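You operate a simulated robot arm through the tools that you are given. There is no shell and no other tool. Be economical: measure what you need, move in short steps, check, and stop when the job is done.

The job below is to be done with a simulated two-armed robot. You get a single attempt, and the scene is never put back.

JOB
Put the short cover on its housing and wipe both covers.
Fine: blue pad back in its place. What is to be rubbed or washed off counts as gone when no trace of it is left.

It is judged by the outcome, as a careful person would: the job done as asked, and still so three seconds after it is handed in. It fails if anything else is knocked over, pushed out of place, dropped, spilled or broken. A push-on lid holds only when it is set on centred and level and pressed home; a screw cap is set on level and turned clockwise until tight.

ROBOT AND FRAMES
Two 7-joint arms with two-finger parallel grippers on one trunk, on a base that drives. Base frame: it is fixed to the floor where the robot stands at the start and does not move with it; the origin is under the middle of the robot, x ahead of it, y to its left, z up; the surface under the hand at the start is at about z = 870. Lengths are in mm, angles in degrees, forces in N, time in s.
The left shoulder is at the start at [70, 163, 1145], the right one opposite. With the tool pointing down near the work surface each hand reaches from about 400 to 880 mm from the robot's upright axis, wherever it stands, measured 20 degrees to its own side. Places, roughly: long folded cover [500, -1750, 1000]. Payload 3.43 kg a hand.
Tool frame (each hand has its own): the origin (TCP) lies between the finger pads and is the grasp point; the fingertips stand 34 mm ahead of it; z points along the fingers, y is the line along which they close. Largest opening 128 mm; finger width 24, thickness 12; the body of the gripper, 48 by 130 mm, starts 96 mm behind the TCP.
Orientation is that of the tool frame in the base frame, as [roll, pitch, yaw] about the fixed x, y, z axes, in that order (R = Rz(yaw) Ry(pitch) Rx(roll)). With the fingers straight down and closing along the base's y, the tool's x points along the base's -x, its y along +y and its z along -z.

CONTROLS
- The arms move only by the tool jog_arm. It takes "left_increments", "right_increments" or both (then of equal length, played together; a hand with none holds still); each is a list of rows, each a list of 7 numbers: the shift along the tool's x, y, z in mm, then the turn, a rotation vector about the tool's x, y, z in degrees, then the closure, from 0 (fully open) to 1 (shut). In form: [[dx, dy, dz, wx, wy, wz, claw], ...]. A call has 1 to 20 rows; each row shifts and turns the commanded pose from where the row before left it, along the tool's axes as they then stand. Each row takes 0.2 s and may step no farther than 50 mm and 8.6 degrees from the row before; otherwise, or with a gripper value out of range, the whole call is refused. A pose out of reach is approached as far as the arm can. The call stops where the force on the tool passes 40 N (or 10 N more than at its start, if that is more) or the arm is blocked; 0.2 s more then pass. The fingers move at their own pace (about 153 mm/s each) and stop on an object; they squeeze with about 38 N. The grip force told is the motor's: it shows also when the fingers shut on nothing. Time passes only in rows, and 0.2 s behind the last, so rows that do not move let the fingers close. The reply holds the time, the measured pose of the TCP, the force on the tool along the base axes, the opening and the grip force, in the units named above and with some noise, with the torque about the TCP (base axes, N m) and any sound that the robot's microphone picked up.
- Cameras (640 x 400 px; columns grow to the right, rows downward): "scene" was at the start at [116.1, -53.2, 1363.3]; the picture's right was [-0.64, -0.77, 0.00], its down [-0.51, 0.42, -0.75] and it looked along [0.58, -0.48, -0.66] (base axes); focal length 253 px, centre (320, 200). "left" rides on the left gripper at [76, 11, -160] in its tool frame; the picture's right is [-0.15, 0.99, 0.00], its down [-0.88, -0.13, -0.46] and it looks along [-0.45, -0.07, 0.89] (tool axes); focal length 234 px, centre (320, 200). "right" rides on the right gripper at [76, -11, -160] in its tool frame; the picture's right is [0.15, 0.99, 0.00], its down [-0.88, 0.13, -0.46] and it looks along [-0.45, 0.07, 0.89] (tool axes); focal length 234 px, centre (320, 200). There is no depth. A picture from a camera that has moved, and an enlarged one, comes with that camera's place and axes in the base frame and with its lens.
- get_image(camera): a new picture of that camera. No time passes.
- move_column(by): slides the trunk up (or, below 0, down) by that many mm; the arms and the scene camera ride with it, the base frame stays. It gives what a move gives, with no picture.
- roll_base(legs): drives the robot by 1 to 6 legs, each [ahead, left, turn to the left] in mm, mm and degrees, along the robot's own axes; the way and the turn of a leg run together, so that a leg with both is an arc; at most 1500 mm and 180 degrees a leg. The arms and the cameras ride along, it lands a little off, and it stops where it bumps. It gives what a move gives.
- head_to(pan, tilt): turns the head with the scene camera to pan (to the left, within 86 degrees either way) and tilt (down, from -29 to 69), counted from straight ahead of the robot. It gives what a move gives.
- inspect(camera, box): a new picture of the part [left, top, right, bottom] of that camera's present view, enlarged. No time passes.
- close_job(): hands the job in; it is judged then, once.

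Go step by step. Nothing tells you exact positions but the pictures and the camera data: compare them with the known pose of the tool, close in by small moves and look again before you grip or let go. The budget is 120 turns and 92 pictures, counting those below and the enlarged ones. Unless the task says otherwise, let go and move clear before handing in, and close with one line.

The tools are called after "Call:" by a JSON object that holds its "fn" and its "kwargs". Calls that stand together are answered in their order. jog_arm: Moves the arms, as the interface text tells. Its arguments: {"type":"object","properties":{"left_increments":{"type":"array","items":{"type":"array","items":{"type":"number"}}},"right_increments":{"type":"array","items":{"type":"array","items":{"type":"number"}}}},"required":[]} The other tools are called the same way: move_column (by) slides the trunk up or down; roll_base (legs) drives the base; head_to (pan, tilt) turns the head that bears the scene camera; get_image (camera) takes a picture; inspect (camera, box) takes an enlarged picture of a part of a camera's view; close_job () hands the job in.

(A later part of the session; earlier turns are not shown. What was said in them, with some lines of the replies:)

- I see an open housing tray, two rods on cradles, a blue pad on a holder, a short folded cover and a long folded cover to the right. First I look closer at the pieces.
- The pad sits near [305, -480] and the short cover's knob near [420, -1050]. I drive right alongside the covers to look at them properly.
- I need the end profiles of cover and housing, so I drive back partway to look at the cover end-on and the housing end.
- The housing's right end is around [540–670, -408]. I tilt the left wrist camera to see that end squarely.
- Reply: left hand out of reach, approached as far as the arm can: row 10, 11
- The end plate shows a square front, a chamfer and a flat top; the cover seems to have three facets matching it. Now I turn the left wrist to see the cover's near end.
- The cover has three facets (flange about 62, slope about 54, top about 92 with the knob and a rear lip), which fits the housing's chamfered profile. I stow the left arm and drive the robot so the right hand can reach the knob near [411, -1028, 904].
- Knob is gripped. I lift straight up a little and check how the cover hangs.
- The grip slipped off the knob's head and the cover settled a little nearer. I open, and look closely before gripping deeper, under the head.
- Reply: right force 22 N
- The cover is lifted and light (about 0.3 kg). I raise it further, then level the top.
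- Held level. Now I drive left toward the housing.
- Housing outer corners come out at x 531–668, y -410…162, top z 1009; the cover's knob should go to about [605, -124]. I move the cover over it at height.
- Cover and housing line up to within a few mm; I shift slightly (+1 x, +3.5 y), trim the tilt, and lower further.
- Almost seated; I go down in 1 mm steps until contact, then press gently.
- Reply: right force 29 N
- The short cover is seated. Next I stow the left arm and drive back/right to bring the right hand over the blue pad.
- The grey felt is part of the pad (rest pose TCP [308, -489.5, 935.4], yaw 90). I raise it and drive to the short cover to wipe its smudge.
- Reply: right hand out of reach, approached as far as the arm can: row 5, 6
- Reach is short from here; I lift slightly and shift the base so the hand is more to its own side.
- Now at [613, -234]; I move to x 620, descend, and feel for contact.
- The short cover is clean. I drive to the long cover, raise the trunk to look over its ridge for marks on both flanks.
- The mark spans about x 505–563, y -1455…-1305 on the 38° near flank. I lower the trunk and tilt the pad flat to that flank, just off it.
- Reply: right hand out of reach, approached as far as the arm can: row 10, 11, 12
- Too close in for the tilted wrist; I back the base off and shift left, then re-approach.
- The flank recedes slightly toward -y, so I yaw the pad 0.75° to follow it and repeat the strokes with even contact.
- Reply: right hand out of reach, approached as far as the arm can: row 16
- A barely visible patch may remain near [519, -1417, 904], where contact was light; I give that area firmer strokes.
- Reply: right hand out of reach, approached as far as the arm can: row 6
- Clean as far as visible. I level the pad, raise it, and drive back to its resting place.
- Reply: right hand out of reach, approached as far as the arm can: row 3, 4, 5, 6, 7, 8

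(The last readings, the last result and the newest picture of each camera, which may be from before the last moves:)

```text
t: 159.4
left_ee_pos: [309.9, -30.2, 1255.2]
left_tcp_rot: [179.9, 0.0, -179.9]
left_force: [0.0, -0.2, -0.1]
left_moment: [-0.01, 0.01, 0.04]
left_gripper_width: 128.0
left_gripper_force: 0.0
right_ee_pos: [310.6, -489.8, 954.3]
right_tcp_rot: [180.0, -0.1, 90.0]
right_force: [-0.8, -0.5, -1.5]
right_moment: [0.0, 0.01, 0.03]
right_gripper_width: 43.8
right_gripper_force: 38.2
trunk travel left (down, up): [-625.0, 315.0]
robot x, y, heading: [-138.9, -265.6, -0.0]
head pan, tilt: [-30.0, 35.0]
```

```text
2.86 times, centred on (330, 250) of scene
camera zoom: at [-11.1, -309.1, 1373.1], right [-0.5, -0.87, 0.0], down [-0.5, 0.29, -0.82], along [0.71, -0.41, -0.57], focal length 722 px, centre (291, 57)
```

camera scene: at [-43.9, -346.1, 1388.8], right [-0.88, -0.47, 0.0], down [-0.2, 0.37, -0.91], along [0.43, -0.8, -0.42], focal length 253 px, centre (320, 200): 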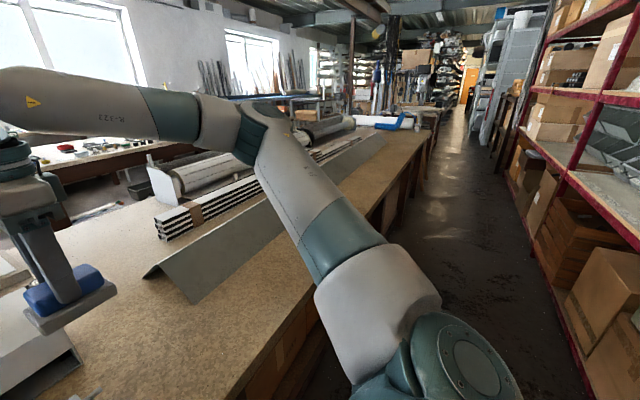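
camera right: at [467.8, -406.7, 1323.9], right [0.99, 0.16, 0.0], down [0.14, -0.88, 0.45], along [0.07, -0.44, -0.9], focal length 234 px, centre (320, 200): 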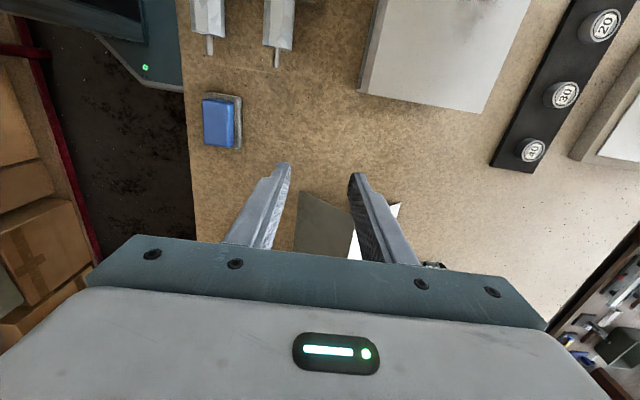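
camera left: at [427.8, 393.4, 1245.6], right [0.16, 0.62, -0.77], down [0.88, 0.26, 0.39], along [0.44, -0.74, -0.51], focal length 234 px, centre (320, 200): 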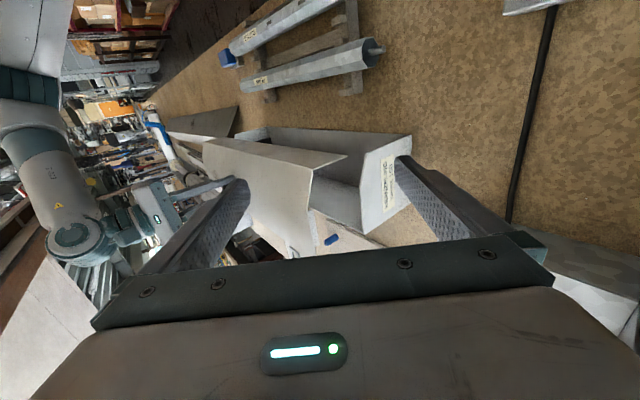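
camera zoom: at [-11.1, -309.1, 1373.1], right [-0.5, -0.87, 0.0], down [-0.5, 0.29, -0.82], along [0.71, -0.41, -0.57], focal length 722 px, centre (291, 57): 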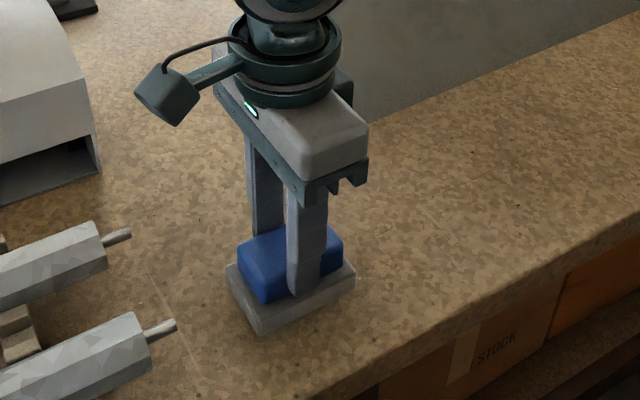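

Call:
{"fn": "jog_arm", "kwargs": {"right_increments": [[0, -1.5, 8, 0, 0, 0, 1], [0, 0, 6, 0, 0, 0, 1], [0, 0, 2, 0, 0, 0, 1], [0, 0, 1, 0, 0, 0, 1], [0, 0, 0, 0, 0, 0, 1]]}}

Call:
{"fn": "jog_arm", "kwargs": {"right_increments": [[0, 0, 1, 0, 0, 0, 1], [0, 0, 0, 0, 0, 0, 1]]}}

```text
t: 160.6
left_ee_pos: [308.8, -29.2, 1255.7]
left_tcp_rot: [-180.0, 0.0, 180.0]
left_force: [0.0, 0.1, 0.2]
left_moment: [0.01, 0.01, -0.02]
left_gripper_width: 128.0
left_gripper_force: 0.0
right_ee_pos: [308.2, -490.0, 937.6]
right_tcp_rot: [179.9, -0.2, 90.0]
right_force: [1.1, 0.0, -1.4]
right_moment: [0.02, -0.03, 0.02]
right_gripper_width: 44.3
right_gripper_force: 37.5
trunk travel left (down, up): [-625.0, 315.0]
robot x, y, heading: [-140.2, -262.5, -0.3]
head pan, tilt: [-30.0, 35.0]
```

```text
t: 161.2
left_ee_pos: [308.7, -29.0, 1255.6]
left_tcp_rot: [179.9, 0.1, -180.0]
left_force: [-0.2, -0.2, -0.3]
left_moment: [0.01, 0.0, 0.03]
left_gripper_width: 127.7
left_gripper_force: 0.2
right_ee_pos: [308.2, -489.4, 936.9]
right_tcp_rot: [-180.0, -0.2, 90.0]
right_force: [0.7, -1.5, 3.0]
right_moment: [0.05, 0.03, 0.03]
right_gripper_width: 44.1
right_gripper_force: 37.4
trunk travel left (down, up): [-625.0, 315.0]
robot x, y, heading: [-140.6, -264.8, -0.1]
head pan, tilt: [-30.0, 35.0]
```

Contact on the bench; I release the pad and move clear.

Call:
{"fn": "jog_arm", "kwargs": {"right_increments": [[0, 0, 0, 0, 0, 0, 0.4], [0, 0, 0, 0, 0, 0, 0.4], [0, 0, -15, 0, 0, 0, 0.4], [0, 0, -35, 0, 0, 0, 0.4], [0, 0, -45, 0, 0, 0, 0.4], [0, 0, -45, 0, 0, 0, 0.4], [0, 20, -40, 0, 0, 0, 0.4], [20, 40, 0, 0, 0, 0, 0.4], [20, 40, 0, 0, 0, 0, 0.4], [20, 40, 0, 0, 0, 0, 0.4]]}}

Call:
{"fn": "get_image", "kwargs": {"camera": "scene"}}

Call:
{"fn": "inspect", "kwargs": {"camera": "scene", "box": [260, 210, 400, 320]}}

```text
t: 163.4
left_ee_pos: [312.6, -29.1, 1254.3]
left_tcp_rot: [-180.0, -0.3, 180.0]
left_force: [0.4, 0.2, -0.7]
left_moment: [0.01, 0.08, 0.01]
left_gripper_width: 127.7
left_gripper_force: 0.0
right_ee_pos: [449.1, -431.3, 1114.4]
right_tcp_rot: [-179.8, -0.2, 89.8]
right_force: [1.2, 0.4, 0.0]
right_moment: [-0.04, 0.05, 0.04]
right_gripper_width: 76.8
right_gripper_force: 0.1
trunk travel left (down, up): [-625.0, 315.0]
robot x, y, heading: [-137.3, -265.9, -0.1]
head pan, tilt: [-30.0, 35.0]
```

```text
12 pictures are left
camera scene: at [-7.7, -309.1, 1372.7], right [-0.5, -0.87, 0.0], down [-0.5, 0.29, -0.82], along [0.71, -0.41, -0.58], focal length 253 px, centre (320, 200)
```

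scene: 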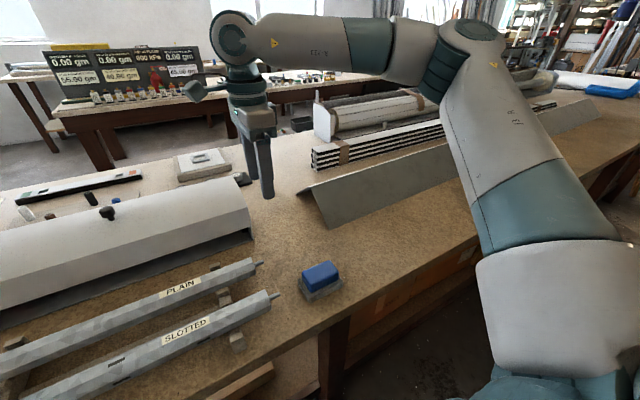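

```text
3.64 times, centred on (330, 265) of scene
camera zoom: at [-7.7, -309.1, 1372.7], right [-0.5, -0.87, 0.0], down [-0.5, 0.29, -0.82], along [0.71, -0.41, -0.58], focal length 920 px, centre (284, -36)
```

zoom: 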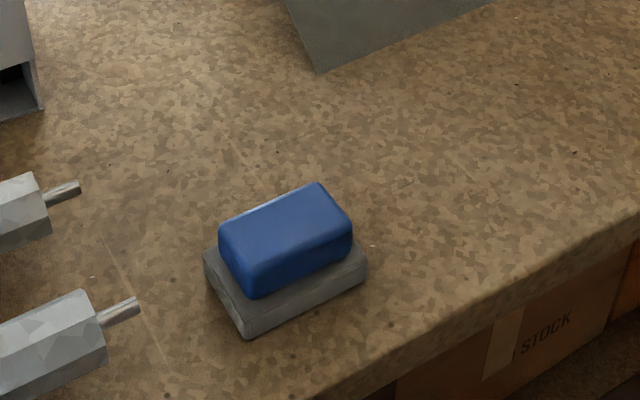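

The pad is back in place. I drive over once more to verify the whole wiped area of the long cover unobstructed.

Call:
{"fn": "roll_base", "kwargs": {"legs": [[0, -800, 0]]}}

Call:
{"fn": "head_to", "kwargs": {"pan": -28, "tilt": 40}}

Call:
{"fn": "get_image", "kwargs": {"camera": "scene"}}

```text
t: 167.6
left_ee_pos: [308.2, -828.1, 1254.2]
left_tcp_rot: [-180.0, 0.0, 179.8]
left_force: [-0.3, -0.1, 0.8]
left_moment: [0.04, 0.0, -0.01]
left_gripper_width: 128.2
left_gripper_force: 0.0
right_ee_pos: [444.9, -1230.3, 1117.2]
right_tcp_rot: [-179.9, -0.1, 89.8]
right_force: [-0.5, 0.7, 1.4]
right_moment: [0.04, 0.01, -0.03]
right_gripper_width: 76.9
right_gripper_force: 0.0
trunk travel left (down, up): [-625.0, 315.0]
robot x, y, heading: [-137.2, -1062.3, -0.2]
head pan, tilt: [-30.0, 35.0]
```

```text
t: 168.3
left_ee_pos: [308.8, -828.2, 1255.2]
left_tcp_rot: [180.0, 0.0, 179.8]
left_force: [-0.1, 0.4, -0.4]
left_moment: [-0.02, 0.02, 0.02]
left_gripper_width: 128.1
left_gripper_force: 0.0
right_ee_pos: [445.3, -1228.6, 1117.2]
right_tcp_rot: [-180.0, -0.2, 89.9]
right_force: [0.2, 0.2, 0.3]
right_moment: [-0.01, -0.01, 0.0]
right_gripper_width: 77.0
right_gripper_force: 0.1
trunk travel left (down, up): [-625.0, 315.0]
robot x, y, heading: [-139.9, -1065.5, -0.3]
head pan, tilt: [-28.0, 40.0]
```

```text
10 pictures are left
camera scene: at [-13.6, -1102.9, 1365.6], right [-0.47, -0.88, 0.0], down [-0.57, 0.3, -0.77], along [0.68, -0.36, -0.64], focal length 253 px, centre (320, 200)
```

scene: 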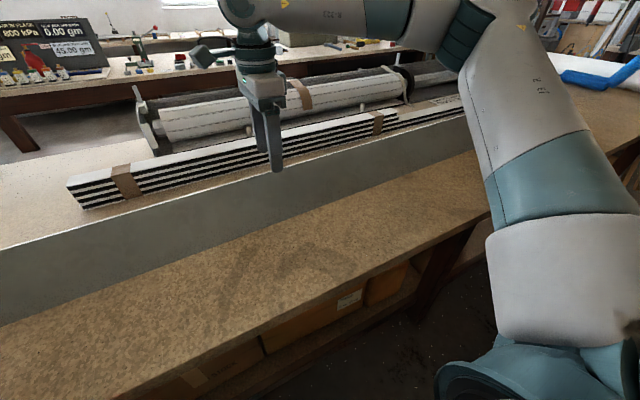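

Call:
{"fn": "inspect", "kwargs": {"camera": "scene", "box": [230, 120, 370, 220]}}

Call:
{"fn": "inspect", "kwargs": {"camera": "scene", "box": [340, 90, 490, 190]}}

```text
4.00 times, centred on (300, 170) of scene
camera zoom: at [-13.6, -1102.9, 1365.6], right [-0.47, -0.88, 0.0], down [-0.57, 0.3, -0.77], along [0.68, -0.36, -0.64], focal length 1012 px, centre (400, 320)
```

zoom: 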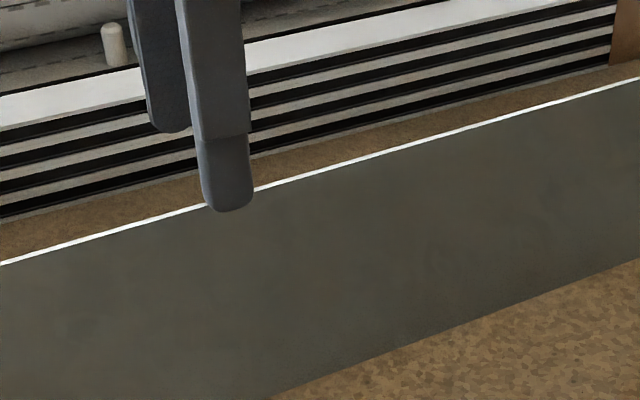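

```text
4.00 times, centred on (415, 140) of scene
camera zoom: at [-13.6, -1102.9, 1365.6], right [-0.47, -0.88, 0.0], down [-0.57, 0.3, -0.77], along [0.68, -0.36, -0.64], focal length 1012 px, centre (-60, 440)
```

zoom: 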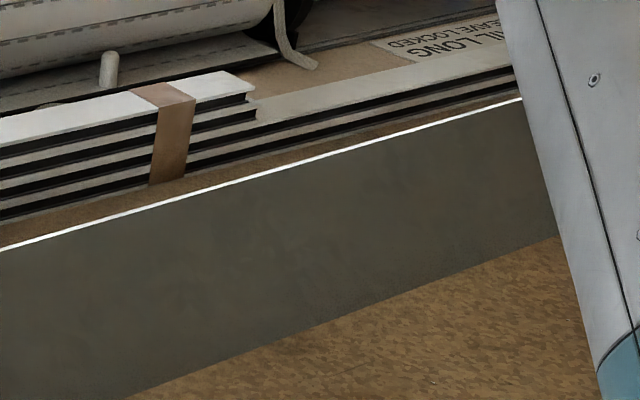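

Call:
{"fn": "close_job", "kwargs": {}}

```text
The job is handed in.
```

The job is handed in: the short cover is seated on its housing, both covers are wiped with no visible marks left, and the blue pad is back in its place.
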